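You operate a simulated robot arm through the tools that you are given. There is no shell and no other tool. Be economical: measure what you need, move in short steps, check, and stop when the job is done.

You are at the controls of a simulated two-armed robot. One attempt, no reset.

TASK
Pick up the gear oil can with one hand, pass it to the other hand and put it on the top of the cage. Set down upright: gear oil can.

The check looks at the end state, three seconds after you hand in, the way a careful person would. Anything else that was tipped, shoved, dropped, spilled or broken makes it a failure.

THE ROBOT
Two 7-joint arms with two-finger parallel grippers on one trunk, on a base that drives. Base frame: it is fixed to the floor where the robot stands at the start and does not move with it; the origin is under the middle of the robot, x ahead of it, y to its left, z up; the surface under the hand at the start is at about z = 950. Readings come in mm, degrees, newtons and seconds.
The left shoulder is at the start at [51, 173, 1183], the right one opposite. With the tool pointing down near the work surface each hand reaches from about 480 to 940 mm from the robot's upright axis, wherever it stands, measured 20 degrees to its own side. Places, roughly: top of the cage (26x20 cm) [-1360, -3300, 900]. Payload 4.4 kg a hand.
The TCP of each hand is the grasp point between the finger pads, 23 mm short of the fingertips. In the tool frame z runs along the fingers and y along their closing line. The gripper opens to 94 mm. The fingers are 38 mm wide and 10 mm thick; the gripper's body (54 by 96 mm) begins 39 mm behind the TCP.
Orientation is that of the tool frame in the base frame, as [roll, pitch, yaw] about the fixed x, y, z axes, in that order (R = Rz(yaw) Ry(pitch) Rx(roll)). With the fingers straight down and closing along the base's y, the tool's x points along the base's -x, its y along +y and its z along -z.

THE INTERFACE
- The arms move only by the tool jog_arm. It takes "left_motion", "right_motion" or both (then of equal length, played together; a hand with none holds still); each is a list of rows, each an object (a shift or turn left out is 0, a gripper value left out holds the last) with "angular": the turn, a rotation vector about the tool's x, y, z in units of 8 degrees (1.0 is 8 degrees), a list of three; "travel": the shift along the tool's x, y, z in units of 30 mm (1.0 is 30 mm), a list of three; "gripper": the finger opening in m, from 0 to 0.094. In form: [{"angular": [ax, ay, az], "travel": [x, y, z], "gripper": gripper}, ...]. A call has 1 to 8 rows; each row shifts and turns the commanded pose from where the row before left it, along the tool's axes as they then stand. A call with a number of a shift or a turn outside -1 to 1 is refused whole. Rows are played at 5 a second. More than 50 mm and 8.6 degrees between two rows, or a gripper value outside its range, and nothing of the call is played. Where a pose cannot be reached the arm comes as near as it can. A force on the tool above 40 N (or 10 N above the force at the start of the call, whichever is more), or a blocked arm, ends the call early, and 0.2 s more pass. The fingers move at their own pace (about 72 mm/s each) and stop on an object; they squeeze with about 21 N. The grip force told is the motor's: it shows also when the fingers shut on nothing. Time passes only in rows, and 0.2 s behind the last, so rows that do not move let the fingers close. The reply holds the time, the measured pose of the TCP, the force on the tool along the base axes, the opening and the grip force, in the units named above and with some noise, with the torque about the TCP (base axes, N m) and any sound that the robot's microphone picked up.
- Cameras (640 x 400 px; columns grow to the right, rows downward): "scene" is now at [180.8, 16.7, 1369.3]; the picture's right is [0.17, -0.99, -0.00], its down [-0.34, -0.06, -0.94] and it looks along [0.92, 0.16, -0.35] (base axes); focal length 214 px, centre (320, 200). "left" rides on the left gripper at [87, -16, -74] in its tool frame; the picture's right is [0.18, 0.98, 0.00], its down [-0.58, 0.11, -0.81] and it looks along [-0.79, 0.15, 0.59] (tool axes); focal length 243 px, centre (320, 200). "right" rides on the right gripper at [86, 16, -75] in its tool frame; the picture's right is [-0.18, 0.98, 0.00], its down [-0.58, -0.11, -0.81] and it looks along [-0.79, -0.15, 0.59] (tool axes); focal length 243 px, centre (320, 200). There is no depth. A picture from a camera that has moved, and an enlarged one, comes with that camera's place and axes in the base frame and with its lens. The place of the scene camera against the robot may be out by one fixed shift of up to 25 mm in any direction.
- grab_frame(camera): a new picture of that camera. It takes no simulated time.
- slide_trunk(by): slides the trunk up (or, below 0, down) by that many mm; the arms and the scene camera ride with it, the base frame stays. It gives what a move gives, with no picture.
- steer(legs): drives the robot by 1 to 6 legs, each [ahead, left, turn to the left] in mm, mm and degrees, along the robot's own axes; the way and the turn of a leg run together, so that a leg with both is an arc; at most 1500 mm and 180 degrees a leg. The arms and the cameras ride along, it lands a little off, and it stops where it bumps. It gives what a move gives.
- aim_head(pan, tilt): turns the head with the scene camera to pan (to the left, within 80 degrees either way) and tilt (down, from -29 to 69), counted from straight ahead of the robot. It gives what a move gives.
- zoom(camera, box): a new picture of the part [left, top, right, bottom] of that camera's present view, enlarged. It takes no simulated time.
- finish_job(): hands the job in; it is judged then, once.

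Go step by step. Nothing tells you exact positions but the pictures and the camera data: compare them with the known pose of the tool, close in by small moves and look again before you grip or let go. The budget is 120 turns and 88 pictures, counting those below and the enlarged ones. Unless the task says otherwise, let go and move clear before handing in, and close with one line.

The tools are called after "Emit:" by a JSON object that holds its "name" and its "arguments". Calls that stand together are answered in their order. jog_arm: Moves the arms, as the interface text tells. Its arguments: {"type":"object","properties":{"left_motion":{"type":"array","items":{"type":"object","properties":{"angular":{"type":"array","items":{"type":"number"}},"travel":{"type":"array","items":{"type":"number"}},"gripper":{"type":"number"}}}},"right_motion":{"type":"array","items":{"type":"object","properties":{"angular":{"type":"array","items":{"type":"number"}},"travel":{"type":"array","items":{"type":"number"}},"gripper":{"type":"number"}}}}},"required":[]} The other tools are called the same way: slide_trunk (by) slides the trunk up or down; steer (legs) drives the base; aim_head (pan, tilt) turns the head that bears the scene camera; grab_frame (camera) takes a picture; zoom (camera, box) takes an enlarged picture of a part of a camera's view; finish_job () hands the job in.

At the start:

```text
clock: 0.0
left_eef_pos: [332.5, 196.2, 1301.4]
left_ee_rot: [-179.2, 19.1, -175.0]
left_force: [0.3, 0.1, -0.2]
left_moment: [0.03, 0.01, -0.01]
left_grip_width: 93.9
left_grasp_force: 0.0
right_eef_pos: [475.8, -197.4, 1300.3]
right_ee_rot: [179.7, 4.9, -173.0]
right_force: [-0.3, -0.8, 0.1]
right_moment: [0.03, 0.01, 0.01]
right_grip_width: 93.8
right_grasp_force: 0.1
trunk travel left (down, up): [-175.0, 213.0]
robot x, y, heading: [-0.7, -1.4, 7.1]
head pan, tilt: [2.9, 22.6]
```

scene: 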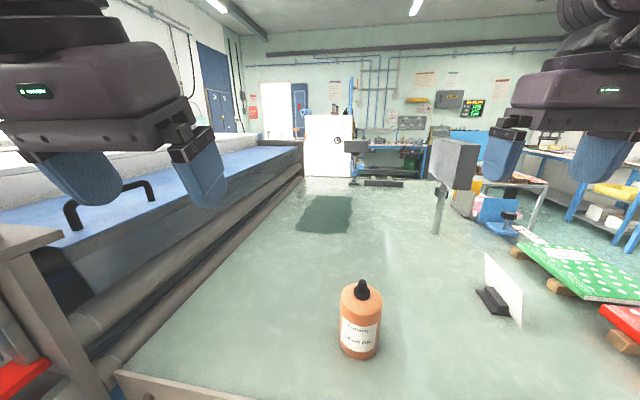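
right: 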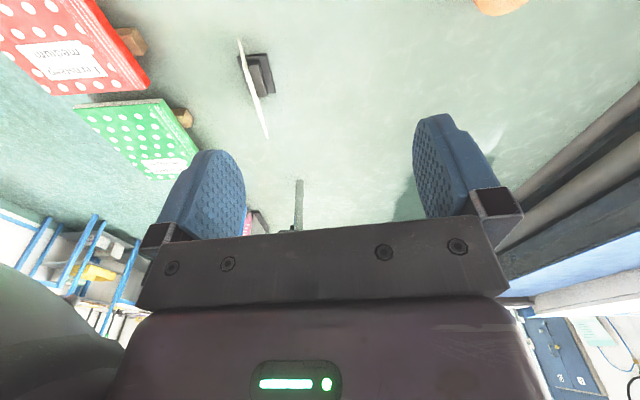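
left: 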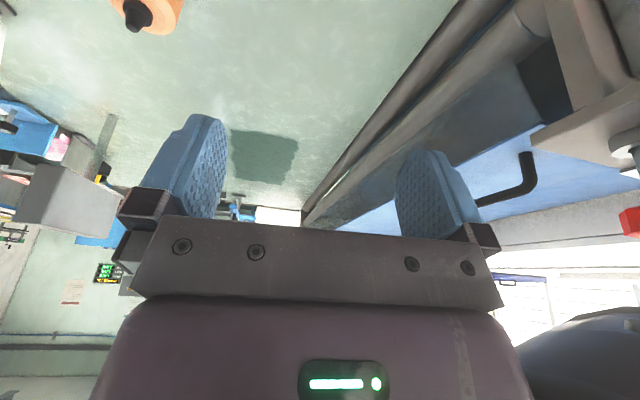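

The gear oil can looks to be the orange bottle ahead, near [475, -10, 950]. I'll enlarge it to measure it before moving.

Emit:
{"name": "zoom", "arguments": {"camera": "scene", "box": [280, 260, 440, 380]}}

Emit:
{"name": "aim_head", "arguments": {"pan": -80, "tilt": 20}}

Emit:
{"name": "grab_frame", "arguments": {"camera": "scene"}}

```text
3.33 times, centred on (360, 320) of scene
camera zoom: at [180.8, 16.7, 1369.3], right [0.17, -0.99, 0.0], down [-0.34, -0.06, -0.94], along [0.92, 0.16, -0.35], focal length 715 px, centre (187, -200)
```

zoom: 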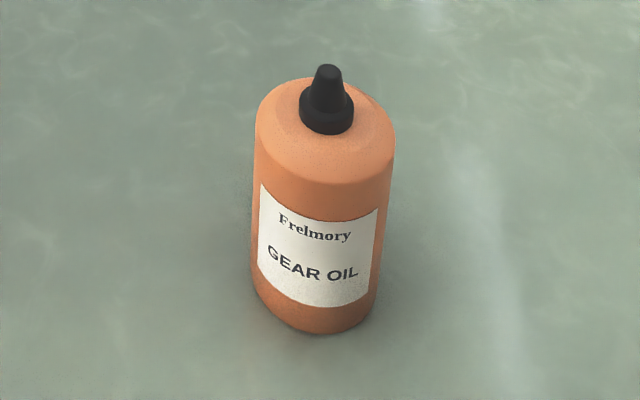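

```text
clock: 1.6
left_eef_pos: [336.5, 197.5, 1301.5]
left_ee_rot: [-179.0, 20.1, -174.0]
left_force: [-0.4, -0.2, 1.1]
left_moment: [-0.03, 0.03, 0.04]
left_grip_width: 94.2
left_grasp_force: 0.0
right_eef_pos: [487.7, -197.0, 1284.9]
right_ee_rot: [179.4, 3.7, -172.5]
right_force: [-0.2, 0.2, -0.7]
right_moment: [0.0, 0.0, -0.01]
right_grip_width: 94.0
right_grasp_force: 0.1
trunk travel left (down, up): [-175.0, 213.0]
robot x, y, heading: [-1.8, 3.2, 7.5]
head pan, tilt: [-80.0, 20.0]
```

```text
83 pictures are left
camera scene: at [127.0, -91.5, 1363.0], right [-0.95, -0.3, -0.04], down [-0.07, 0.34, -0.94], along [0.29, -0.89, -0.35], focal length 214 px, centre (320, 200)
```

scene: 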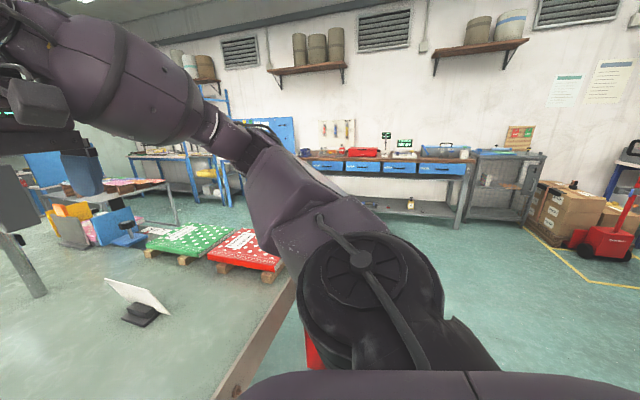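

The can is the orange round bottle at about [487, -10], roughly 75 mm wide. Its shoulder is near z 1068 and its cap top near z 1108. The cage shows right of the far bench, as told. I plan to pick with the right hand from above and receive with the left from the side, so first I bring the right hand over the can.

Emit:
{"name": "aim_head", "arguments": {"pan": 0, "tilt": 35}}

Emit:
{"name": "jog_arm", "arguments": {"right_motion": [{"travel": [-0.09, 0.88, 0.3], "angular": [0, 0.1, 0]}, {"travel": [-0.09, 0.88, 0.3], "angular": [0, 0.1, 0]}, {"travel": [-0.09, 0.88, 0.3], "angular": [0, 0.1, 0]}, {"travel": [-0.09, 0.88, 0.3], "angular": [0, 0.1, 0]}, {"travel": [-0.09, 0.88, 0.3], "angular": [0, 0.06, 0]}, {"travel": [-0.09, 0.88, 0.3]}, {"travel": [-0.09, 0.88, 0.3]}, {}]}}

Emit:
{"name": "grab_frame", "arguments": {"camera": "right"}}

Emit:
{"name": "grab_frame", "arguments": {"camera": "scene"}}

```text
clock: 3.1
left_eef_pos: [337.4, 197.8, 1300.2]
left_ee_rot: [-179.1, 20.2, -173.9]
left_force: [-0.1, -0.4, 0.7]
left_moment: [0.02, 0.0, 0.0]
left_grip_width: 93.9
left_grasp_force: 0.1
right_eef_pos: [487.7, -197.2, 1285.6]
right_ee_rot: [179.4, 3.7, -172.5]
right_force: [0.6, -0.2, -0.6]
right_moment: [0.02, 0.0, -0.01]
right_grip_width: 94.3
right_grasp_force: 0.1
trunk travel left (down, up): [-175.0, 213.0]
robot x, y, heading: [1.2, -2.1, 7.5]
head pan, tilt: [0.0, 35.0]
```

```text
clock: 5.1
left_eef_pos: [341.3, 197.5, 1301.1]
left_ee_rot: [-178.8, 21.0, -172.9]
left_force: [0.0, -0.5, 0.2]
left_moment: [0.01, 0.0, 0.0]
left_grip_width: 93.8
left_grasp_force: 0.0
right_eef_pos: [489.2, -9.4, 1213.7]
right_ee_rot: [179.3, -0.9, -171.9]
right_force: [-0.2, 0.2, 0.2]
right_moment: [0.0, 0.01, 0.0]
right_grip_width: 94.1
right_grasp_force: 0.0
trunk travel left (down, up): [-175.0, 213.0]
robot x, y, heading: [-4.2, -0.3, 8.2]
head pan, tilt: [0.0, 35.0]
stopped in row 8 (right hand): the arm was blocked; the commanded pose is now the measured one
```

```text
82 pictures are left
camera right: at [403.4, -5.2, 1290.1], right [0.04, 1.0, 0.01], down [0.61, -0.04, 0.8], along [0.79, -0.03, -0.61], focal length 243 px, centre (320, 200)
```

right: 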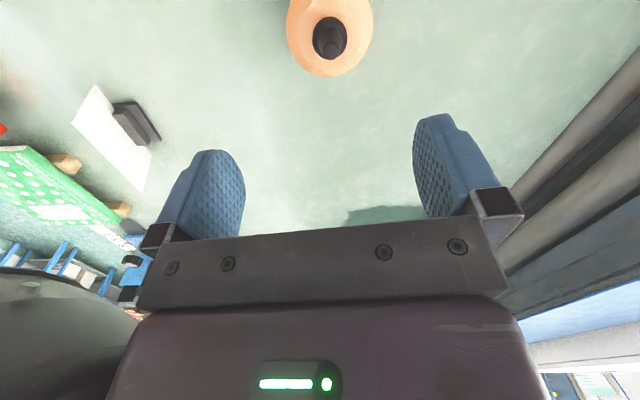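

```text
81 pictures are left
camera scene: at [194.4, 6.6, 1337.6], right [0.14, -0.99, -0.01], down [-0.55, -0.07, -0.84], along [0.83, 0.12, -0.55], focal length 214 px, centre (320, 200)
```

scene: 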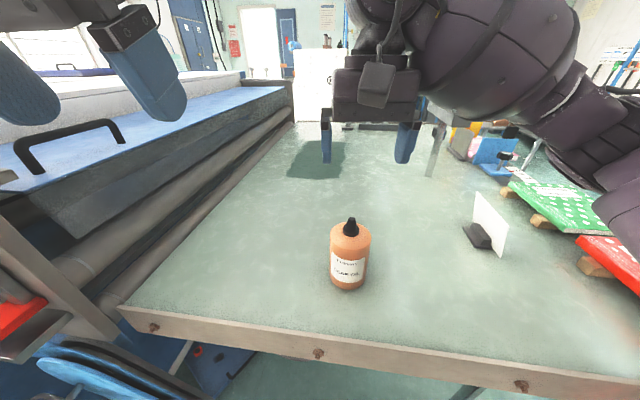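

The right camera puts the can's axis nearer x 463, y 0. I'll draw the hand back and up a little to get a better view and a second bearing.

Emit:
{"name": "jog_arm", "arguments": {"right_motion": [{"travel": [1, 0.13, 0]}, {"travel": [1, 0.13, 0]}, {"travel": [1, 0.13, 0]}, {}]}}

Emit:
{"name": "grab_frame", "arguments": {"camera": "right"}}

```text
clock: 6.3
left_eef_pos: [342.0, 198.7, 1300.6]
left_ee_rot: [-178.7, 21.5, -172.5]
left_force: [0.0, -0.3, -0.3]
left_moment: [0.01, -0.01, 0.01]
left_grip_width: 94.0
left_grasp_force: 0.0
right_eef_pos: [403.3, -11.8, 1210.6]
right_ee_rot: [179.1, -1.4, -171.7]
right_force: [-0.4, 0.4, 0.2]
right_moment: [-0.01, 0.0, 0.01]
right_grip_width: 93.7
right_grasp_force: 0.0
trunk travel left (down, up): [-175.0, 213.0]
robot x, y, heading: [-3.1, -6.0, 8.5]
head pan, tilt: [0.0, 35.0]
stopped in row 4 (right hand): the arm was blocked; the commanded pose is now the measured one
```

```text
80 pictures are left
camera right: at [317.8, -7.2, 1287.3], right [0.04, 1.0, 0.01], down [0.61, -0.03, 0.79], along [0.79, -0.02, -0.61], focal length 243 px, centre (320, 200)
```

right: 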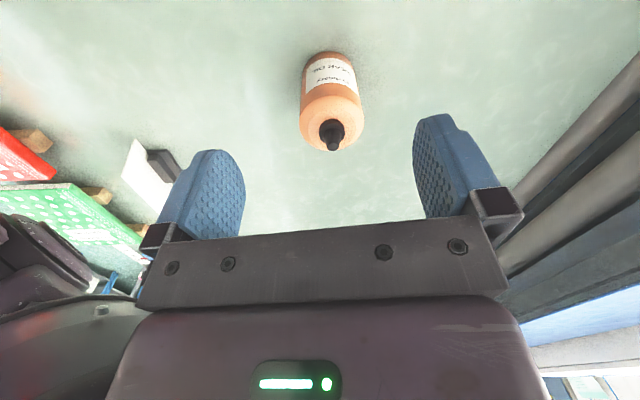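

The cap tip now triangulates to about [474, 2, 1105]. I'll zoom to find the shoulder height.

Emit:
{"name": "zoom", "arguments": {"camera": "right", "box": [270, 40, 398, 160]}}

```text
3.33 times, centred on (334, 100) of right
camera zoom: at [317.8, -7.2, 1287.3], right [0.04, 1.0, 0.01], down [0.61, -0.03, 0.79], along [0.79, -0.02, -0.61], focal length 809 px, centre (273, 533)
```

zoom: 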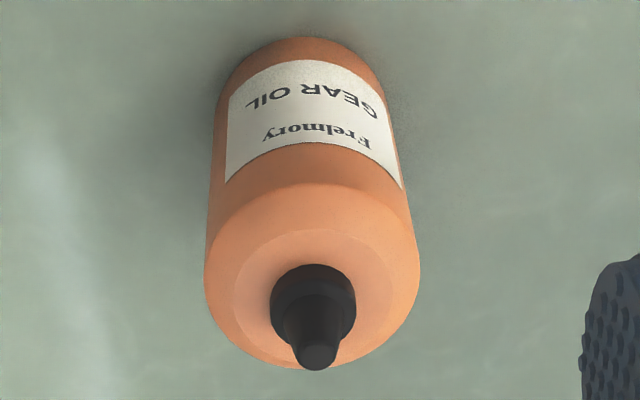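

The can is about 71 mm wide, with its shoulder at about z 1067, a cap tip at z 1106 and its axis near [475, 2]. A straight-down grip would leave little pad on the body under the cap. I'll approach at 45° instead, and back the base up to make room for the wrist.

Emit:
{"name": "steer", "arguments": {"legs": [[-120, 0, 0]]}}

Emit:
{"name": "jog_arm", "arguments": {"right_motion": [{"angular": [0, -0.9, 0]}, {"angular": [0, -0.9, 0]}, {"angular": [0, -0.9, 0]}, {"angular": [0, -0.9, 0]}, {"angular": [0, -0.9, 0]}, {"angular": [0, -0.9, 0]}, {}]}}

Emit:
{"name": "grab_frame", "arguments": {"camera": "right"}}

Emit:
{"name": "grab_frame", "arguments": {"camera": "scene"}}

```text
clock: 7.5
left_eef_pos: [263.9, 202.8, 1272.4]
left_ee_rot: [-178.0, 17.8, -172.9]
left_force: [-1.0, -0.3, 0.6]
left_moment: [0.04, -0.03, 0.03]
left_grip_width: 94.0
left_grasp_force: 0.1
right_eef_pos: [317.6, -6.6, 1189.7]
right_ee_rot: [180.0, -3.8, -172.0]
right_force: [-0.6, 0.2, -0.5]
right_moment: [0.02, -0.01, -0.01]
right_grip_width: 94.0
right_grasp_force: 0.0
trunk travel left (down, up): [-175.0, 213.0]
robot x, y, heading: [-118.5, -15.0, 7.7]
head pan, tilt: [0.0, 35.0]
```

```text
clock: 9.1
left_eef_pos: [263.4, 203.0, 1274.3]
left_ee_rot: [-178.1, 17.8, -172.8]
left_force: [0.3, 0.4, 0.9]
left_moment: [0.01, 0.0, -0.02]
left_grip_width: 93.9
left_grasp_force: 0.0
right_eef_pos: [319.2, -7.0, 1190.7]
right_ee_rot: [179.8, 39.7, -172.2]
right_force: [-0.7, 0.0, 0.1]
right_moment: [0.0, 0.01, 0.0]
right_grip_width: 93.9
right_grasp_force: 0.0
trunk travel left (down, up): [-175.0, 213.0]
robot x, y, heading: [-121.3, -20.7, 7.5]
head pan, tilt: [0.0, 35.0]
```

```text
78 pictures are left
camera right: at [203.3, -5.3, 1193.5], right [0.0, 0.99, 0.12], down [-0.05, -0.12, 0.99], along [1.0, -0.01, 0.05], focal length 243 px, centre (320, 200)
```

right: 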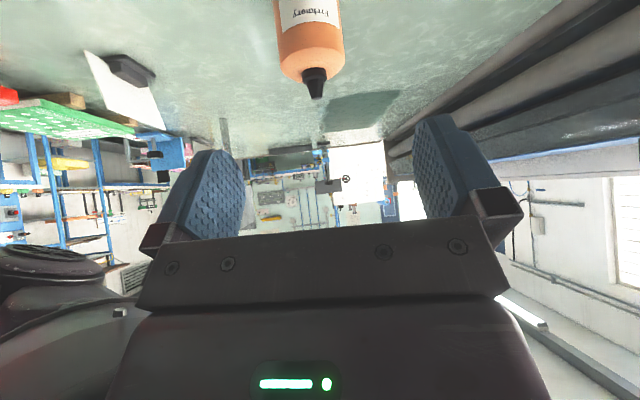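

```text
77 pictures are left
camera scene: at [117.2, 13.0, 1323.8], right [0.14, -0.99, 0.0], down [-0.57, -0.08, -0.82], along [0.81, 0.11, -0.57], focal length 214 px, centre (320, 200)
```

scene: 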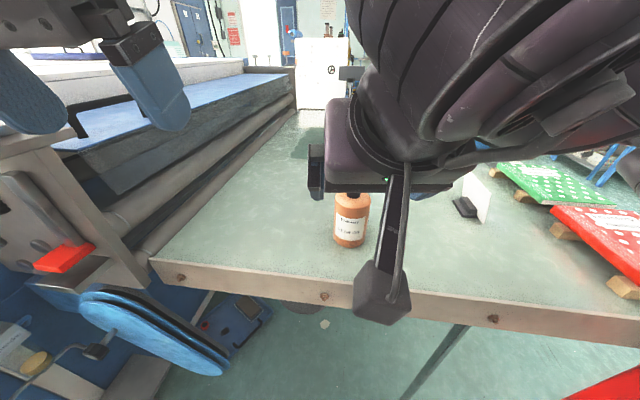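

The 45° pose works, and the camera bracket turns out to be a solid part of the hand. I'll finish tilting to 47° and advance along the fingers to about 100 mm short of the grip, then look.

Emit:
{"name": "jog_arm", "arguments": {"right_motion": [{"angular": [0, -0.9, 0]}, {"travel": [0, 0, 0.9]}, {"travel": [0, 0, 0.9]}, {"travel": [0, 0, 0.9]}, {"travel": [0, 0, 0.8]}, {}]}}

Emit:
{"name": "grab_frame", "arguments": {"camera": "right"}}

Emit:
{"name": "grab_frame", "arguments": {"camera": "scene"}}

Emit:
{"name": "grab_frame", "arguments": {"camera": "left"}}

```text
clock: 10.5
left_eef_pos: [263.6, 202.4, 1274.4]
left_ee_rot: [-178.1, 17.8, -172.8]
left_force: [-1.2, 0.2, -0.2]
left_moment: [-0.01, -0.02, 0.0]
left_grip_width: 93.8
left_grasp_force: 0.1
right_eef_pos: [399.2, 10.8, 1124.7]
right_ee_rot: [-180.0, 46.8, -172.1]
right_force: [0.2, -0.4, -0.3]
right_moment: [-0.01, 0.0, -0.01]
right_grip_width: 94.0
right_grasp_force: 0.0
right hand out of reach, approached as far as the arm can: row 1
trunk travel left (down, up): [-175.0, 213.0]
robot x, y, heading: [-117.1, -15.6, 8.0]
head pan, tilt: [0.0, 35.0]
```

```text
76 pictures are left
camera right: at [284.5, 12.3, 1111.9], right [-0.01, 0.99, 0.13], down [-0.17, -0.13, 0.98], along [0.98, -0.01, 0.17], focal length 243 px, centre (320, 200)
```

right: 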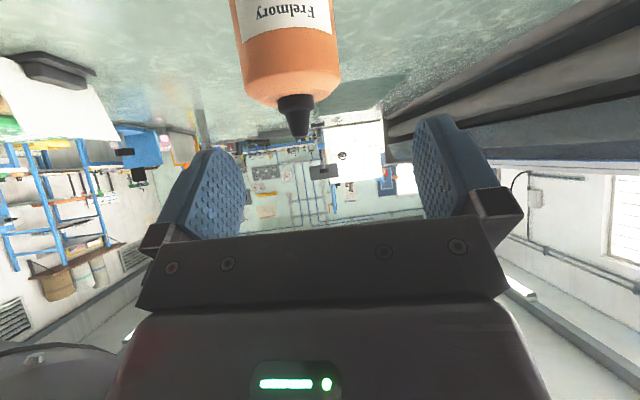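

```text
75 pictures are left
camera scene: at [116.4, 13.0, 1324.1], right [0.14, -0.99, 0.0], down [-0.57, -0.08, -0.82], along [0.81, 0.11, -0.57], focal length 214 px, centre (320, 200)
```

scene: 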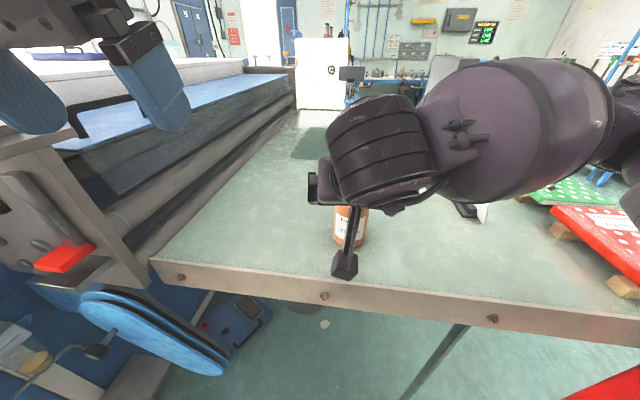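

```text
74 pictures are left
camera left: at [159.8, 178.3, 1317.6], right [-0.29, 0.95, -0.09], down [0.29, 0.17, 0.94], along [0.91, 0.25, -0.32], focal length 243 px, centre (320, 200)
```

left: 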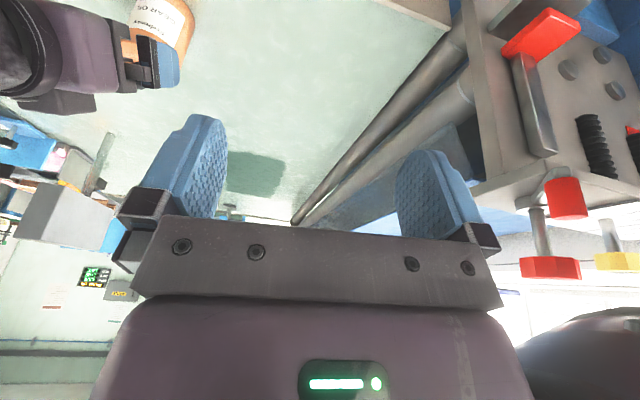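

The can lies about 19 mm to the hand's right side, and the views put its shoulder near z 1058. I'll center the hand sideways, advance halfway, and look again.

Emit:
{"name": "jog_arm", "arguments": {"right_motion": [{"travel": [0.13, -0.64, 0]}, {"travel": [0.13, 0, 0.8]}, {"travel": [0, 0, 0.8]}, {}]}}

Emit:
{"name": "grab_frame", "arguments": {"camera": "right"}}

Emit:
{"name": "zoom", "arguments": {"camera": "scene", "box": [280, 150, 440, 290]}}

```text
clock: 11.5
left_eef_pos: [262.7, 203.0, 1273.8]
left_ee_rot: [-178.1, 17.9, -172.9]
left_force: [0.5, -0.5, 0.9]
left_moment: [-0.03, 0.0, 0.01]
left_grip_width: 93.9
left_grasp_force: 0.0
right_eef_pos: [430.4, -3.6, 1086.2]
right_ee_rot: [180.0, 46.7, -172.0]
right_force: [-0.1, 0.1, -0.8]
right_moment: [-0.05, 0.0, -0.01]
right_grip_width: 93.9
right_grasp_force: 0.0
trunk travel left (down, up): [-175.0, 213.0]
robot x, y, heading: [-120.3, -15.0, 7.9]
head pan, tilt: [0.0, 35.0]
```

```text
73 pictures are left
camera right: at [316.1, -1.7, 1073.9], right [-0.01, 0.99, 0.13], down [-0.17, -0.13, 0.98], along [0.99, -0.01, 0.17], focal length 243 px, centre (320, 200)
```

right: 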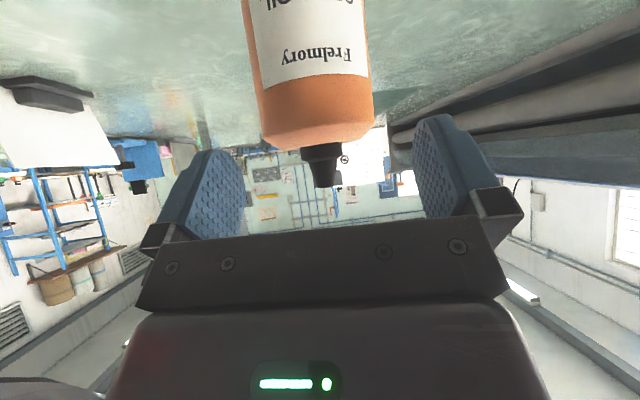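

```text
2.86 times, centred on (360, 220) of scene
camera zoom: at [116.5, 13.2, 1324.1], right [0.14, -0.99, 0.0], down [-0.57, -0.08, -0.82], along [0.81, 0.11, -0.57], focal length 613 px, centre (206, 143)
```

zoom: 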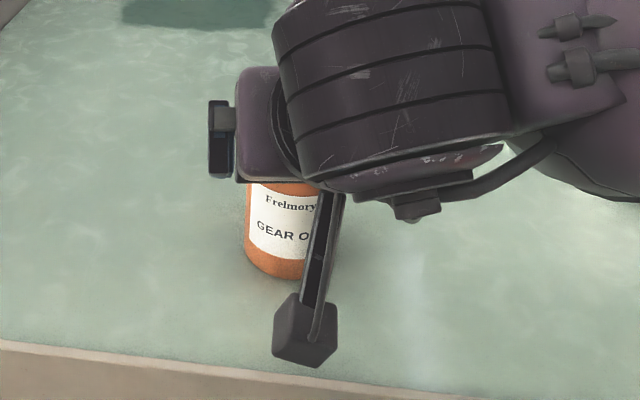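

The hand is centered on the can to within about 1 mm. I'll advance the last 57 mm and check before closing.

Emit:
{"name": "jog_arm", "arguments": {"right_motion": [{"travel": [0, 0, 0.65]}, {"travel": [0, 0, 0.65]}, {"travel": [0, 0, 0.6]}, {}]}}

Emit:
{"name": "grab_frame", "arguments": {"camera": "right"}}

```text
clock: 12.5
left_eef_pos: [262.9, 203.2, 1274.7]
left_ee_rot: [-178.2, 17.9, -172.7]
left_force: [-1.0, 0.0, 0.8]
left_moment: [0.0, -0.01, 0.01]
left_grip_width: 94.2
left_grasp_force: 0.1
right_eef_pos: [472.2, 2.2, 1045.8]
right_ee_rot: [-180.0, 46.8, -172.1]
right_force: [-0.1, 0.2, -0.5]
right_moment: [-0.02, 0.01, 0.0]
right_grip_width: 93.7
right_grasp_force: 0.0
trunk travel left (down, up): [-175.0, 213.0]
robot x, y, heading: [-125.3, -18.6, 7.9]
head pan, tilt: [0.0, 35.0]
```

```text
71 pictures are left
camera right: at [357.6, 3.8, 1034.6], right [-0.01, 0.99, 0.13], down [-0.17, -0.13, 0.98], along [0.98, -0.01, 0.17], focal length 243 px, centre (320, 200)
```

right: 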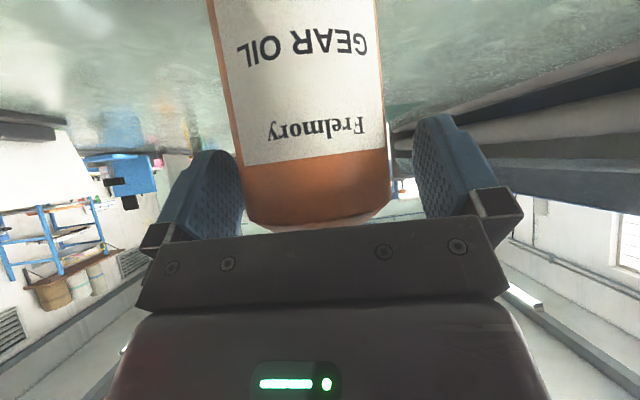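

The can is straddled but sits about 5 mm to one side. I'll center the hand and close.

Emit:
{"name": "jog_arm", "arguments": {"right_motion": [{"travel": [0, -0.16, 0]}, {"gripper": 0.075}, {"gripper": 0.06}, {"gripper": 0.06}, {"gripper": 0.06}, {"gripper": 0.06}]}}

Emit:
{"name": "grab_frame", "arguments": {"camera": "right"}}

```text
clock: 13.9
left_eef_pos: [263.4, 204.1, 1274.0]
left_ee_rot: [-178.2, 17.8, -172.7]
left_force: [-0.7, 0.2, 0.1]
left_moment: [-0.01, 0.0, 0.02]
left_grip_width: 94.1
left_grasp_force: 0.0
right_eef_pos: [473.0, -2.5, 1046.2]
right_ee_rot: [-180.0, 46.8, -172.1]
right_force: [-0.6, 1.2, 2.0]
right_moment: [-0.02, -0.05, 0.01]
right_grip_width: 71.3
right_grasp_force: 20.7
trunk travel left (down, up): [-175.0, 213.0]
robot x, y, heading: [-119.9, -16.6, 8.0]
head pan, tilt: [0.0, 35.0]
```

```text
70 pictures are left
camera right: at [358.5, -1.0, 1034.7], right [-0.01, 0.99, 0.13], down [-0.17, -0.13, 0.98], along [0.99, -0.01, 0.17], focal length 243 px, centre (320, 200)
```

right: 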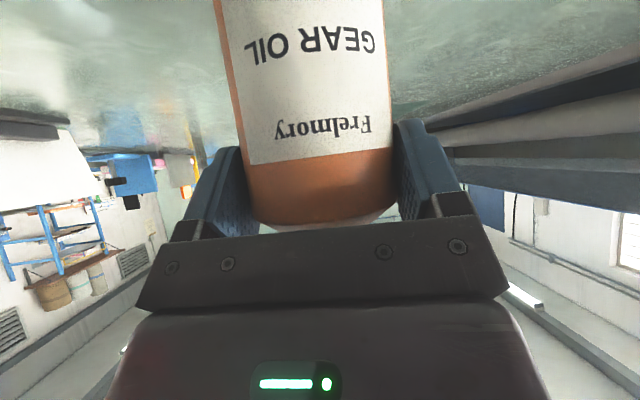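

The can is gripped at 71 mm wide. Now I'll lift it straight up by about 130 mm.

Emit:
{"name": "jog_arm", "arguments": {"right_motion": [{"travel": [-0.3, 0, -0.28]}, {"travel": [-0.6, 0, -0.56]}, {"travel": [-0.6, 0, -0.56]}, {"travel": [-0.6, 0, -0.56]}, {"travel": [-0.6, 0, -0.56]}, {"travel": [-0.5, 0, -0.46]}, {}]}}

Emit:
{"name": "grab_frame", "arguments": {"camera": "scene"}}

Emit:
{"name": "grab_frame", "arguments": {"camera": "left"}}

```text
clock: 15.5
left_eef_pos: [264.1, 203.9, 1273.3]
left_ee_rot: [-178.2, 17.8, -172.7]
left_force: [0.9, -0.2, -0.2]
left_moment: [0.02, 0.01, 0.0]
left_grip_width: 93.7
left_grasp_force: 0.2
right_eef_pos: [475.3, -3.1, 1177.8]
right_ee_rot: [-179.9, 46.8, -172.0]
right_force: [0.2, 0.1, -4.3]
right_moment: [0.01, 0.06, -0.01]
right_grip_width: 71.2
right_grasp_force: 21.1
trunk travel left (down, up): [-175.0, 213.0]
robot x, y, heading: [-117.8, -16.2, 7.8]
head pan, tilt: [0.0, 35.0]
```

```text
69 pictures are left
camera scene: at [117.4, 13.0, 1323.7], right [0.14, -0.99, 0.0], down [-0.57, -0.08, -0.82], along [0.81, 0.11, -0.57], focal length 214 px, centre (320, 200)
```

scene: 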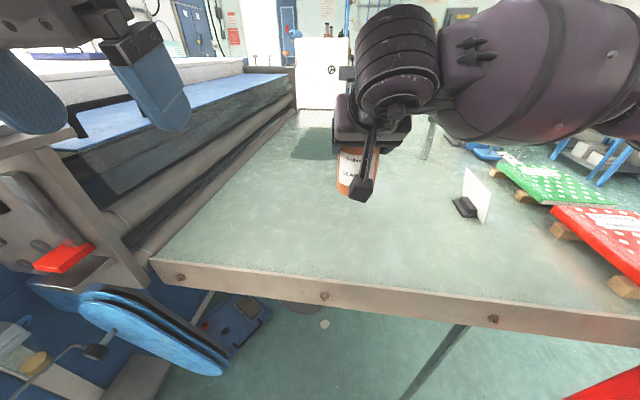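

```text
68 pictures are left
camera left: at [160.9, 178.3, 1317.1], right [-0.29, 0.95, -0.09], down [0.29, 0.17, 0.94], along [0.91, 0.25, -0.33], focal length 243 px, centre (320, 200)
```

left: 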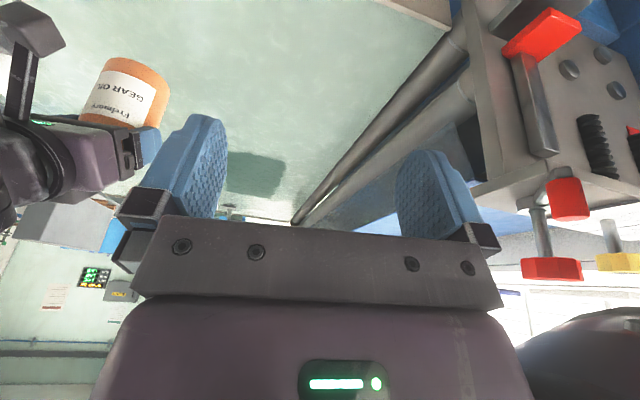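

The can is up and weighs about 0.45 kg. For the placing I'd like the left hand's camera bracket above the hand, so I'll test whether the left wrist can roll over.

Emit:
{"name": "jog_arm", "arguments": {"left_motion": [{"angular": [0, 0, 1]}, {"angular": [0, 0, 1]}, {"angular": [0, 0, 1]}, {"angular": [0, 0, 1]}, {"angular": [0, 0, 1]}, {"angular": [0, 0, 1]}, {"angular": [0, 0, 1]}, {"angular": [0, 0, 1]}]}}

Emit:
{"name": "jog_arm", "arguments": {"left_motion": [{"angular": [0, 0, 1]}, {"angular": [0, 0, 1]}, {"angular": [0, 0, 1]}, {"angular": [0, 0, 1]}, {"angular": [0, 0, 1]}, {"angular": [0, 0, 1]}, {"angular": [0, 0, 1]}, {"angular": [0, 0, 1]}]}}

```text
clock: 17.3
left_eef_pos: [264.0, 203.4, 1272.8]
left_ee_rot: [164.6, 9.4, 121.5]
left_force: [-1.2, 0.9, 0.3]
left_moment: [-0.02, -0.04, -0.02]
left_grip_width: 93.8
left_grasp_force: 0.1
right_eef_pos: [474.1, -4.0, 1177.0]
right_ee_rot: [180.0, 46.7, -172.2]
right_force: [0.7, 0.3, -3.3]
right_moment: [0.0, 0.02, 0.0]
right_grip_width: 71.1
right_grasp_force: 20.8
trunk travel left (down, up): [-175.0, 213.0]
robot x, y, heading: [-122.1, -18.8, 8.2]
head pan, tilt: [0.0, 35.0]
```

```text
clock: 19.1
left_eef_pos: [140.8, 163.4, 1267.2]
left_ee_rot: [162.9, -10.8, 73.3]
left_force: [47.2, 57.4, -1.3]
left_moment: [-3.67, 2.97, -0.76]
left_grip_width: 93.9
left_grasp_force: 0.1
left hand out of reach, approached as far as the arm can: row 4, 5, 6, 7, 8
right_eef_pos: [455.2, 79.4, 1183.9]
right_ee_rot: [-180.0, 47.3, -163.8]
right_force: [0.3, 0.9, -3.7]
right_moment: [-0.03, 0.03, -0.04]
right_grip_width: 71.1
right_grasp_force: 20.9
trunk travel left (down, up): [-175.0, 213.0]
robot x, y, heading: [-122.5, -17.3, 16.1]
head pan, tilt: [0.0, 35.0]
stopped in row 8 (left hand): the force on the tool passed its limit at 197 N (the readings are from after the stop); the commanded pose is now the measured one
```

The left hand ran out of wrist range and pressed against the robot's own body, turning the base a little. The right hand still holds the can. I'll ease the left hand away forward.

Emit:
{"name": "jog_arm", "arguments": {"left_motion": [{"travel": [0.3, 0.8, 0]}, {"travel": [0.3, 0.8, 0]}, {"travel": [0.3, 0.8, 0]}, {"travel": [0.3, 0.8, 0]}, {}]}}

Emit:
{"name": "grab_frame", "arguments": {"camera": "scene"}}

```text
clock: 20.3
left_eef_pos: [139.1, 163.6, 1263.5]
left_ee_rot: [162.9, -10.6, 72.7]
left_force: [31.4, 38.3, -3.2]
left_moment: [-2.3, 1.87, -0.51]
left_grip_width: 93.7
left_grasp_force: 0.0
left hand out of reach, approached as far as the arm can: row 1, 2, 3, 4
right_eef_pos: [452.9, 77.7, 1185.3]
right_ee_rot: [-179.9, 47.5, -164.0]
right_force: [-0.4, -0.2, -4.0]
right_moment: [0.03, 0.04, 0.0]
right_grip_width: 71.1
right_grasp_force: 20.5
trunk travel left (down, up): [-175.0, 213.0]
robot x, y, heading: [-124.8, -15.8, 15.9]
head pan, tilt: [0.0, 35.0]
```

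```text
67 pictures are left
camera scene: at [95.3, 43.4, 1327.3], right [0.28, -0.96, 0.0], down [-0.54, -0.16, -0.83], along [0.79, 0.23, -0.56], focal length 214 px, centre (320, 200)
```

scene: 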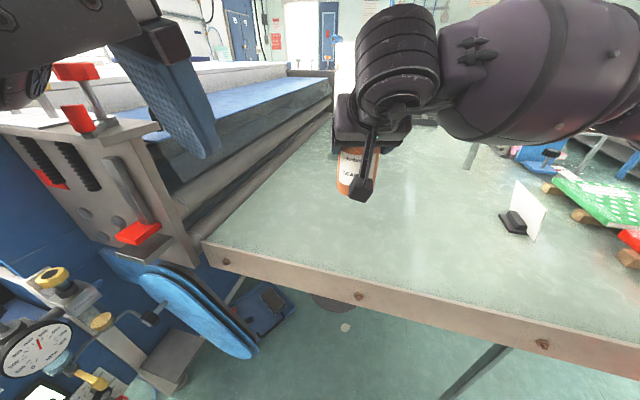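

The left wrist is at its limit, so I'll roll it back the way it came.

Emit:
{"name": "jog_arm", "arguments": {"left_motion": [{"angular": [0, 0, -0.8]}, {"angular": [0, 0, -1]}, {"angular": [0, 0, -1], "travel": [0.1, 0.5, 0]}, {"angular": [0, 0, -1], "travel": [0.1, 0.5, 0]}, {"angular": [0, 0, -1], "travel": [0, 0.5, 0]}, {"angular": [0, 0, -1], "travel": [0, 0.5, 0]}, {}]}}

Emit:
{"name": "grab_frame", "arguments": {"camera": "scene"}}

```text
clock: 21.9
left_eef_pos: [208.6, 177.0, 1279.4]
left_ee_rot: [161.7, 4.4, 116.5]
left_force: [0.0, 0.3, -0.3]
left_moment: [0.02, 0.0, 0.03]
left_grip_width: 94.0
left_grasp_force: 0.1
right_eef_pos: [465.5, 79.5, 1176.2]
right_ee_rot: [179.8, 46.7, -164.1]
right_force: [0.2, -0.5, -2.9]
right_moment: [-0.02, 0.02, 0.0]
right_grip_width: 70.7
right_grasp_force: 20.5
trunk travel left (down, up): [-175.0, 213.0]
robot x, y, heading: [-118.8, -16.8, 15.8]
head pan, tilt: [0.0, 35.0]
```

```text
66 pictures are left
camera scene: at [109.4, 45.2, 1324.0], right [0.27, -0.96, 0.0], down [-0.55, -0.16, -0.82], along [0.79, 0.22, -0.57], focal length 214 px, centre (320, 200)
```

scene: 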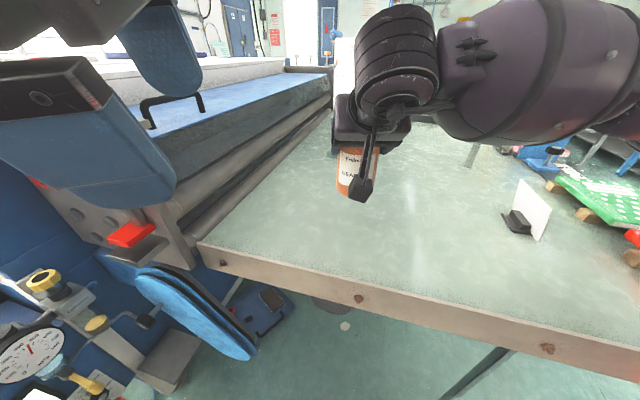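

Everything is free again and the can is still held. The left camera stays below, which is fine if I tilt the left hand about 20° down and place near the cage edge. I'll now yaw the right hand 64° so it comes from the robot's right, and square up the left hand.

Emit:
{"name": "jog_arm", "arguments": {"right_motion": [{"angular": [-0.73, 0, -0.685]}, {"angular": [-0.73, 0, -0.685]}, {"angular": [-0.73, 0, -0.685]}, {"angular": [-0.73, 0, -0.685]}, {"angular": [-0.73, 0, -0.685]}, {"angular": [-0.73, 0, -0.685]}, {"angular": [-0.73, 0, -0.685]}, {"angular": [-0.73, 0, -0.685]}], "left_motion": [{"angular": [0.29, 0, 0.16]}, {"angular": [0.29, 0, 0.16]}, {"angular": [0.29, 0, 0.16]}, {"angular": [0.29, 0, 0.16]}, {"angular": [0.29, 0, 0.16]}, {"angular": [0.29, 0, 0.16]}, {"angular": [0.29, 0, 0.16]}, {"angular": [0.29, 0, 0.16]}]}}

Emit:
{"name": "grab_frame", "arguments": {"camera": "scene"}}

```text
clock: 23.7
left_eef_pos: [205.3, 176.4, 1282.0]
left_ee_rot: [179.2, 2.7, 106.2]
left_force: [-0.4, 0.4, 0.4]
left_moment: [-0.02, 0.02, -0.01]
left_grip_width: 94.2
left_grasp_force: 0.0
right_eef_pos: [464.2, 79.2, 1180.7]
right_ee_rot: [-179.9, 47.1, -99.9]
right_force: [-0.2, -0.1, -3.2]
right_moment: [-0.03, 0.0, -0.04]
right_grip_width: 71.1
right_grasp_force: 20.7
trunk travel left (down, up): [-175.0, 213.0]
robot x, y, heading: [-121.7, -19.1, 15.7]
head pan, tilt: [0.0, 35.0]
```

```text
65 pictures are left
camera scene: at [106.9, 44.4, 1325.2], right [0.27, -0.96, 0.0], down [-0.55, -0.16, -0.82], along [0.79, 0.22, -0.57], focal length 214 px, centre (320, 200)
```

scene: 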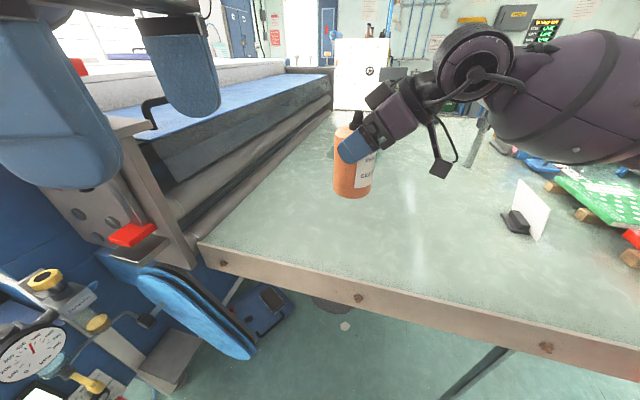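

The handover geometry is good now, but the machine on the left (plane at about y 430, top at about z 1210) would crowd the left wrist. I'll do the handover out on the open floor instead, so first I check the surroundings.

Emit:
{"name": "aim_head", "arguments": {"pan": -80, "tilt": 35}}

Emit:
{"name": "grab_frame", "arguments": {"camera": "scene"}}

Emit:
{"name": "aim_head", "arguments": {"pan": 80, "tilt": 35}}

Emit:
{"name": "grab_frame", "arguments": {"camera": "scene"}}

```text
clock: 25.3
left_eef_pos: [204.4, 175.1, 1282.2]
left_ee_rot: [179.3, 2.8, 106.3]
left_force: [-0.5, -0.6, -0.2]
left_moment: [0.0, -0.03, 0.02]
left_grip_width: 93.9
left_grasp_force: 0.1
right_eef_pos: [462.2, 78.6, 1179.4]
right_ee_rot: [-180.0, 46.8, -99.8]
right_force: [-0.1, 0.0, -3.1]
right_moment: [-0.02, 0.0, -0.02]
right_grip_width: 71.0
right_grasp_force: 21.1
trunk travel left (down, up): [-175.0, 213.0]
robot x, y, heading: [-120.9, -19.9, 15.5]
head pan, tilt: [-80.0, 35.0]
```

```text
64 pictures are left
camera scene: at [59.9, -59.3, 1324.7], right [-0.9, -0.44, 0.0], down [-0.25, 0.52, -0.82], along [0.36, -0.74, -0.57], focal length 214 px, centre (320, 200)
```

scene: 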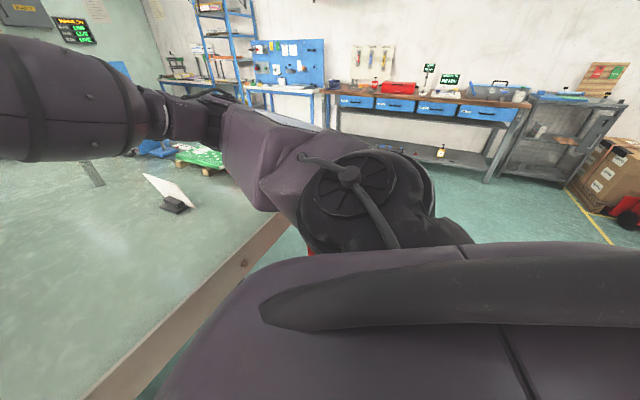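

```text
clock: 27.7
left_eef_pos: [204.7, 175.8, 1282.1]
left_ee_rot: [179.3, 2.7, 106.3]
left_force: [0.0, -0.1, 0.6]
left_moment: [-0.02, -0.02, 0.05]
left_grip_width: 94.1
left_grasp_force: 0.1
right_eef_pos: [462.2, 77.9, 1178.6]
right_ee_rot: [-179.8, 47.0, -100.0]
right_force: [-0.5, -0.3, -3.0]
right_moment: [-0.01, 0.01, -0.01]
right_grip_width: 70.9
right_grasp_force: 21.2
trunk travel left (down, up): [-175.0, 213.0]
robot x, y, heading: [-119.9, -17.6, 15.7]
head pan, tilt: [80.0, 35.0]
```

```text
63 pictures are left
camera scene: at [12.1, 107.5, 1324.7], right [0.99, 0.1, 0.0], down [0.06, -0.57, -0.82], along [-0.08, 0.82, -0.57], focal length 214 px, centre (320, 200)
```

scene: 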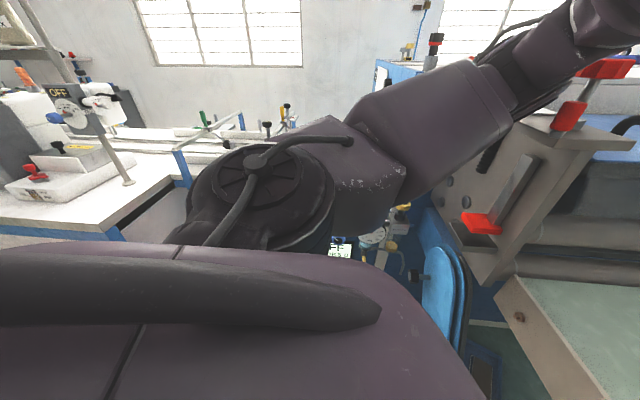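

The floor to the right and rear looks open toward the cage. I'll back away from the table, slide right, turn to face -y and look again.

Emit:
{"name": "steer", "arguments": {"legs": [[-350, 0, 0], [0, -300, 0], [0, 0, -105]]}}

Emit:
{"name": "aim_head", "arguments": {"pan": -15, "tilt": 22}}

Emit:
{"name": "grab_frame", "arguments": {"camera": "scene"}}

```text
clock: 37.2
left_eef_pos: [-268.0, -769.4, 1280.0]
left_ee_rot: [179.6, 2.7, 1.9]
left_force: [0.6, -0.2, 0.1]
left_moment: [0.03, 0.02, -0.02]
left_grip_width: 94.0
left_grasp_force: 0.1
right_eef_pos: [-425.7, -995.2, 1177.6]
right_ee_rot: [179.8, 46.8, 155.5]
right_force: [0.1, 0.1, -3.8]
right_moment: [0.01, 0.06, -0.02]
right_grip_width: 71.2
right_grasp_force: 21.0
trunk travel left (down, up): [-175.0, 213.0]
robot x, y, heading: [-376.0, -400.9, -88.3]
head pan, tilt: [80.0, 35.0]
```

```text
clock: 38.9
left_eef_pos: [-266.7, -769.8, 1280.2]
left_ee_rot: [179.6, 2.6, 1.9]
left_force: [-0.5, -0.2, 0.3]
left_moment: [0.03, 0.02, -0.04]
left_grip_width: 94.2
left_grasp_force: 0.0
right_eef_pos: [-425.7, -995.6, 1178.0]
right_ee_rot: [179.8, 46.8, 155.4]
right_force: [-0.6, -0.7, -3.1]
right_moment: [0.04, -0.01, 0.0]
right_grip_width: 70.9
right_grasp_force: 20.8
trunk travel left (down, up): [-175.0, 213.0]
robot x, y, heading: [-372.3, -402.2, -88.2]
head pan, tilt: [-15.0, 22.0]
```

```text
62 pictures are left
camera scene: at [-392.9, -649.4, 1344.5], right [-0.97, 0.23, 0.0], down [0.09, 0.36, -0.93], along [-0.22, -0.9, -0.37], focal length 214 px, centre (320, 200)
```

scene: 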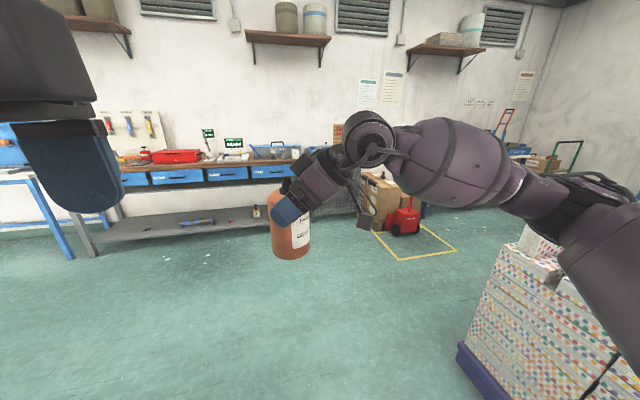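

This is open floor, with a pallet of boxes to the right at x < -1370, y about -1100. I'll do the handover here. First I pitch the left hand to point robot-right and bring it level ahead with the can.

Emit:
{"name": "jog_arm", "arguments": {"left_motion": [{"angular": [0, -1, 0], "travel": [0, 0.9, 0]}, {"angular": [0, -1, 0], "travel": [0, 0.9, 0]}, {"angular": [0, -1, 0], "travel": [0, 0.9, 0]}, {"angular": [0, -1, 0], "travel": [0, 0.9, 0]}, {"angular": [0, -1, 0], "travel": [0, 0.9, 0]}, {"angular": [0, -1, 0], "travel": [0, 0.9, 0]}, {"angular": [0, -1, 0], "travel": [0, 0.9, 0]}, {"angular": [0, -1, 0], "travel": [0, 0.9, 0]}]}}

Emit:
{"name": "grab_frame", "arguments": {"camera": "scene"}}

Emit:
{"name": "grab_frame", "arguments": {"camera": "left"}}

```text
clock: 40.7
left_eef_pos: [-257.6, -891.9, 1284.5]
left_ee_rot: [-179.9, 50.7, 2.8]
left_force: [-0.4, 0.3, -0.5]
left_moment: [-0.01, 0.01, -0.01]
left_grip_width: 94.0
left_grasp_force: 0.0
left hand out of reach, approached as far as the arm can: row 5, 6, 7, 8
right_eef_pos: [-426.3, -995.1, 1177.6]
right_ee_rot: [179.8, 46.8, 155.5]
right_force: [0.1, -0.2, -3.0]
right_moment: [0.02, 0.03, 0.01]
right_grip_width: 71.0
right_grasp_force: 20.8
trunk travel left (down, up): [-175.0, 213.0]
robot x, y, heading: [-373.5, -402.1, -88.5]
head pan, tilt: [-15.0, 22.0]
```

```text
61 pictures are left
camera scene: at [-392.9, -649.2, 1344.5], right [-0.97, 0.23, 0.0], down [0.09, 0.36, -0.93], along [-0.22, -0.9, -0.37], focal length 214 px, centre (320, 200)
```

scene: 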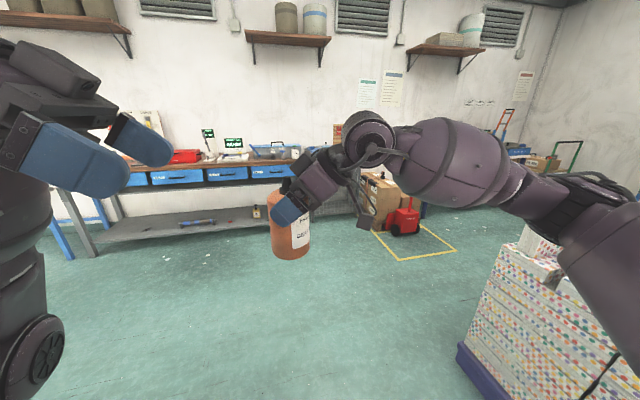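

```text
60 pictures are left
camera left: at [-146.6, -869.7, 1264.0], right [0.16, -0.98, -0.14], down [0.26, -0.1, 0.96], along [-0.95, -0.19, 0.24], focal length 243 px, centre (320, 200)
```

left: 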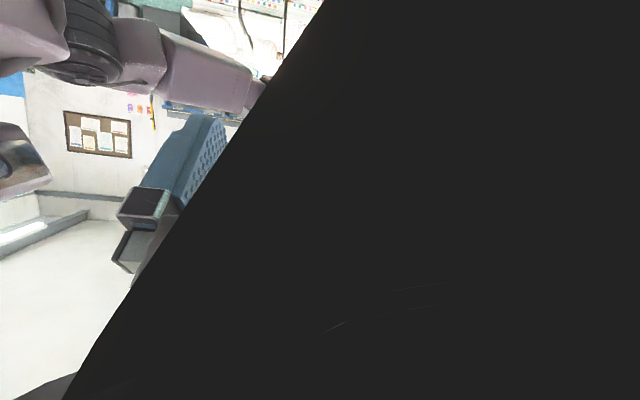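

The left wrist can't fold that far inward. A better plan is that the left hand takes the can by its black cap from straight above, with its bracket toward robot-left, while the right hand points robot-left under it. I'll undo the left pitch, turn the right hand 26° further, and look closely at the cap.

Emit:
{"name": "jog_arm", "arguments": {"left_motion": [{"angular": [0, 1, 0]}, {"angular": [0, 1, 0]}, {"angular": [0, 1, 0]}, {"angular": [0, 1, 0]}, {"angular": [0, 1, 0]}, {"angular": [0, 1, 0]}, {}], "right_motion": [{"angular": [-0.73, 0, -0.685]}, {"angular": [-0.73, 0, -0.685]}, {"angular": [-0.73, 0, -0.685]}, {"angular": [-0.2, 0, -0.19]}, {}, {}, {}]}}

Emit:
{"name": "zoom", "arguments": {"camera": "scene", "box": [230, 140, 390, 270]}}

Emit:
{"name": "grab_frame", "arguments": {"camera": "left"}}

```text
clock: 42.3
left_eef_pos: [-268.6, -872.7, 1281.4]
left_ee_rot: [-179.8, 2.7, 2.8]
left_force: [-0.2, 0.5, 0.0]
left_moment: [-0.02, 0.02, -0.01]
left_grip_width: 93.8
left_grasp_force: 0.1
left hand out of reach, approached as far as the arm can: row 4, 5, 6
right_eef_pos: [-425.4, -994.1, 1177.1]
right_ee_rot: [179.6, 46.8, 159.5]
right_force: [-0.4, -0.4, -3.8]
right_moment: [0.01, 0.01, 0.0]
right_grip_width: 71.1
right_grasp_force: 20.9
right hand out of reach, approached as far as the arm can: row 1, 2, 3
trunk travel left (down, up): [-175.0, 213.0]
robot x, y, heading: [-371.5, -401.9, -88.2]
head pan, tilt: [-15.0, 22.0]
```

```text
3.08 times, centred on (310, 205) of scene
camera zoom: at [-392.6, -650.1, 1344.2], right [-0.97, 0.23, 0.0], down [0.09, 0.36, -0.93], along [-0.22, -0.9, -0.38], focal length 660 px, centre (351, 185)
```

zoom: 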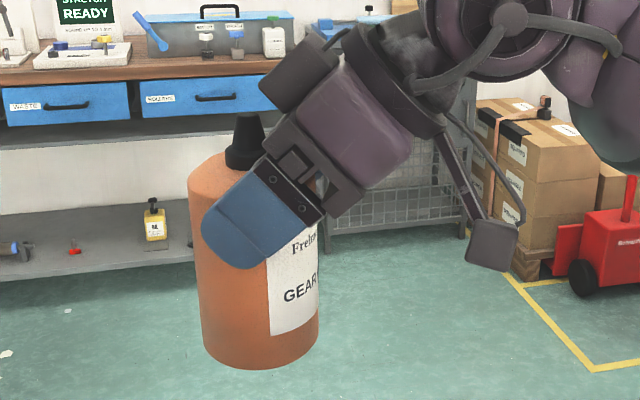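

```text
58 pictures are left
camera left: at [-179.4, -852.0, 1350.5], right [0.23, -0.97, -0.01], down [-0.54, -0.14, 0.83], along [-0.81, -0.19, -0.55], focal length 243 px, centre (320, 200)
```

left: 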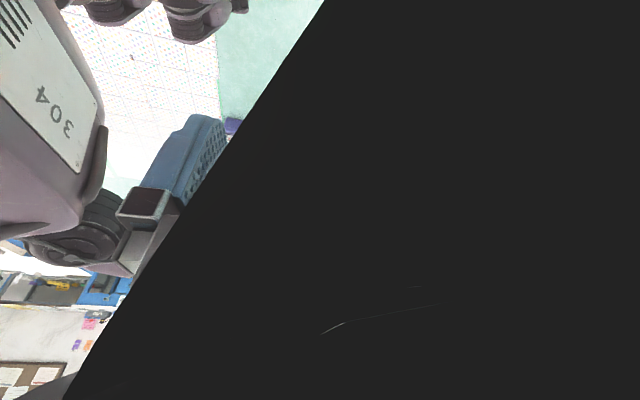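

The zoom shows a box on the right hand's top side that would block a top-down grip on the cap, so the right hand must first regrip lower down. I'll roll the left hand back to its natural pose, drive toward the cage and look at its top before choosing where to regrip.

Emit:
{"name": "jog_arm", "arguments": {"left_motion": [{"angular": [0, 0, -1]}, {"angular": [0, 0, -1]}, {"angular": [0, 0, -1]}, {"angular": [0, 0, -1]}, {"angular": [0, 0, -1]}, {"angular": [0, 0, -1]}, {"angular": [0, 0, -1]}, {"angular": [0, 0, -1]}]}}

Emit:
{"name": "jog_arm", "arguments": {"left_motion": [{"angular": [0, 0, -1]}, {"angular": [0, 0, -1]}, {"angular": [0, 0, -1]}, {}]}}

Emit:
{"name": "steer", "arguments": {"legs": [[1300, 0, 0]]}}

Emit:
{"name": "aim_head", "arguments": {"pan": -45, "tilt": 22}}

Emit:
{"name": "grab_frame", "arguments": {"camera": "scene"}}

Emit:
{"name": "grab_frame", "arguments": {"camera": "left"}}

```text
clock: 44.1
left_eef_pos: [-269.0, -873.4, 1281.5]
left_ee_rot: [-177.5, 1.0, 66.6]
left_force: [1.0, -0.3, 0.2]
left_moment: [-0.01, -0.01, 0.0]
left_grip_width: 94.1
left_grasp_force: 0.1
right_eef_pos: [-425.3, -995.1, 1177.3]
right_ee_rot: [179.9, 46.7, 159.5]
right_force: [0.5, 0.2, -3.4]
right_moment: [0.03, 0.04, -0.04]
right_grip_width: 71.1
right_grasp_force: 21.3
trunk travel left (down, up): [-175.0, 213.0]
robot x, y, heading: [-374.2, -400.9, -88.5]
head pan, tilt: [-15.0, 22.0]
```

```text
clock: 45.1
left_eef_pos: [-268.7, -873.1, 1280.6]
left_ee_rot: [-177.2, 0.0, 90.6]
left_force: [-0.5, 0.5, 0.3]
left_moment: [-0.01, 0.0, 0.0]
left_grip_width: 94.1
left_grasp_force: 0.1
right_eef_pos: [-426.3, -994.8, 1178.0]
right_ee_rot: [179.8, 46.9, 159.6]
right_force: [-0.4, 0.4, -3.7]
right_moment: [0.0, 0.05, -0.04]
right_grip_width: 71.1
right_grasp_force: 21.0
trunk travel left (down, up): [-175.0, 213.0]
robot x, y, heading: [-374.6, -405.5, -88.6]
head pan, tilt: [-15.0, 22.0]
```

```text
clock: 51.6
left_eef_pos: [-227.4, -2159.2, 1282.3]
left_ee_rot: [-177.4, -0.1, 90.9]
left_force: [-0.2, 0.2, 0.5]
left_moment: [-0.01, -0.01, -0.02]
left_grip_width: 93.9
left_grasp_force: 0.1
right_eef_pos: [-384.6, -2282.1, 1176.8]
right_ee_rot: [179.9, 46.8, 159.9]
right_force: [0.4, -0.5, -3.4]
right_moment: [0.02, 0.05, 0.0]
right_grip_width: 71.0
right_grasp_force: 20.4
trunk travel left (down, up): [-175.0, 213.0]
robot x, y, heading: [-336.6, -1689.0, -88.1]
head pan, tilt: [-15.0, 22.0]
```

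```text
clock: 52.5
left_eef_pos: [-228.0, -2159.5, 1282.4]
left_ee_rot: [-177.3, 0.0, 90.9]
left_force: [0.7, 0.3, -0.6]
left_moment: [-0.03, -0.03, 0.03]
left_grip_width: 93.9
left_grasp_force: 0.1
right_eef_pos: [-382.8, -2282.4, 1176.6]
right_ee_rot: [179.8, 46.9, 159.9]
right_force: [-0.1, 0.4, -3.1]
right_moment: [0.02, 0.0, 0.02]
right_grip_width: 71.1
right_grasp_force: 21.6
trunk travel left (down, up): [-175.0, 213.0]
robot x, y, heading: [-331.6, -1690.2, -88.2]
head pan, tilt: [-45.0, 22.0]
```

```text
57 pictures are left
camera scene: at [-395.7, -1914.7, 1344.5], right [-0.73, 0.68, 0.0], down [0.26, 0.27, -0.93], along [-0.63, -0.68, -0.37], focal length 214 px, centre (320, 200)
```

scene: 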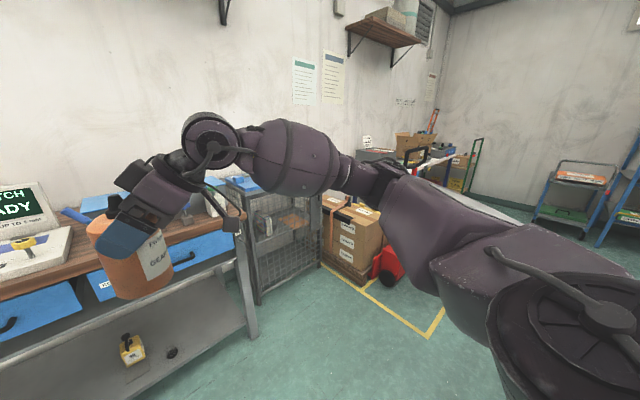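

```text
56 pictures are left
camera left: at [-242.0, -2072.6, 1355.9], right [0.98, 0.2, -0.05], down [0.16, -0.58, 0.8], along [0.13, -0.79, -0.6], focal length 243 px, centre (320, 200)
```

left: 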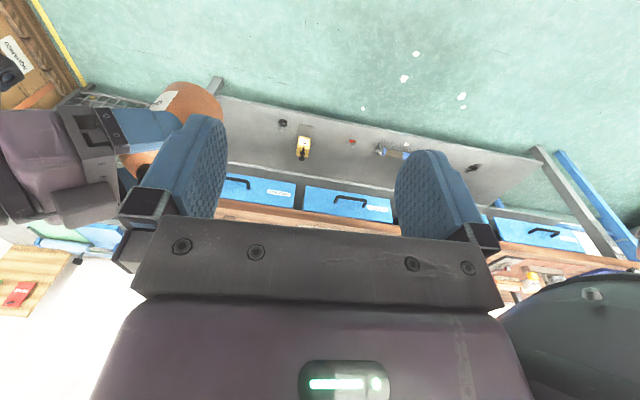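

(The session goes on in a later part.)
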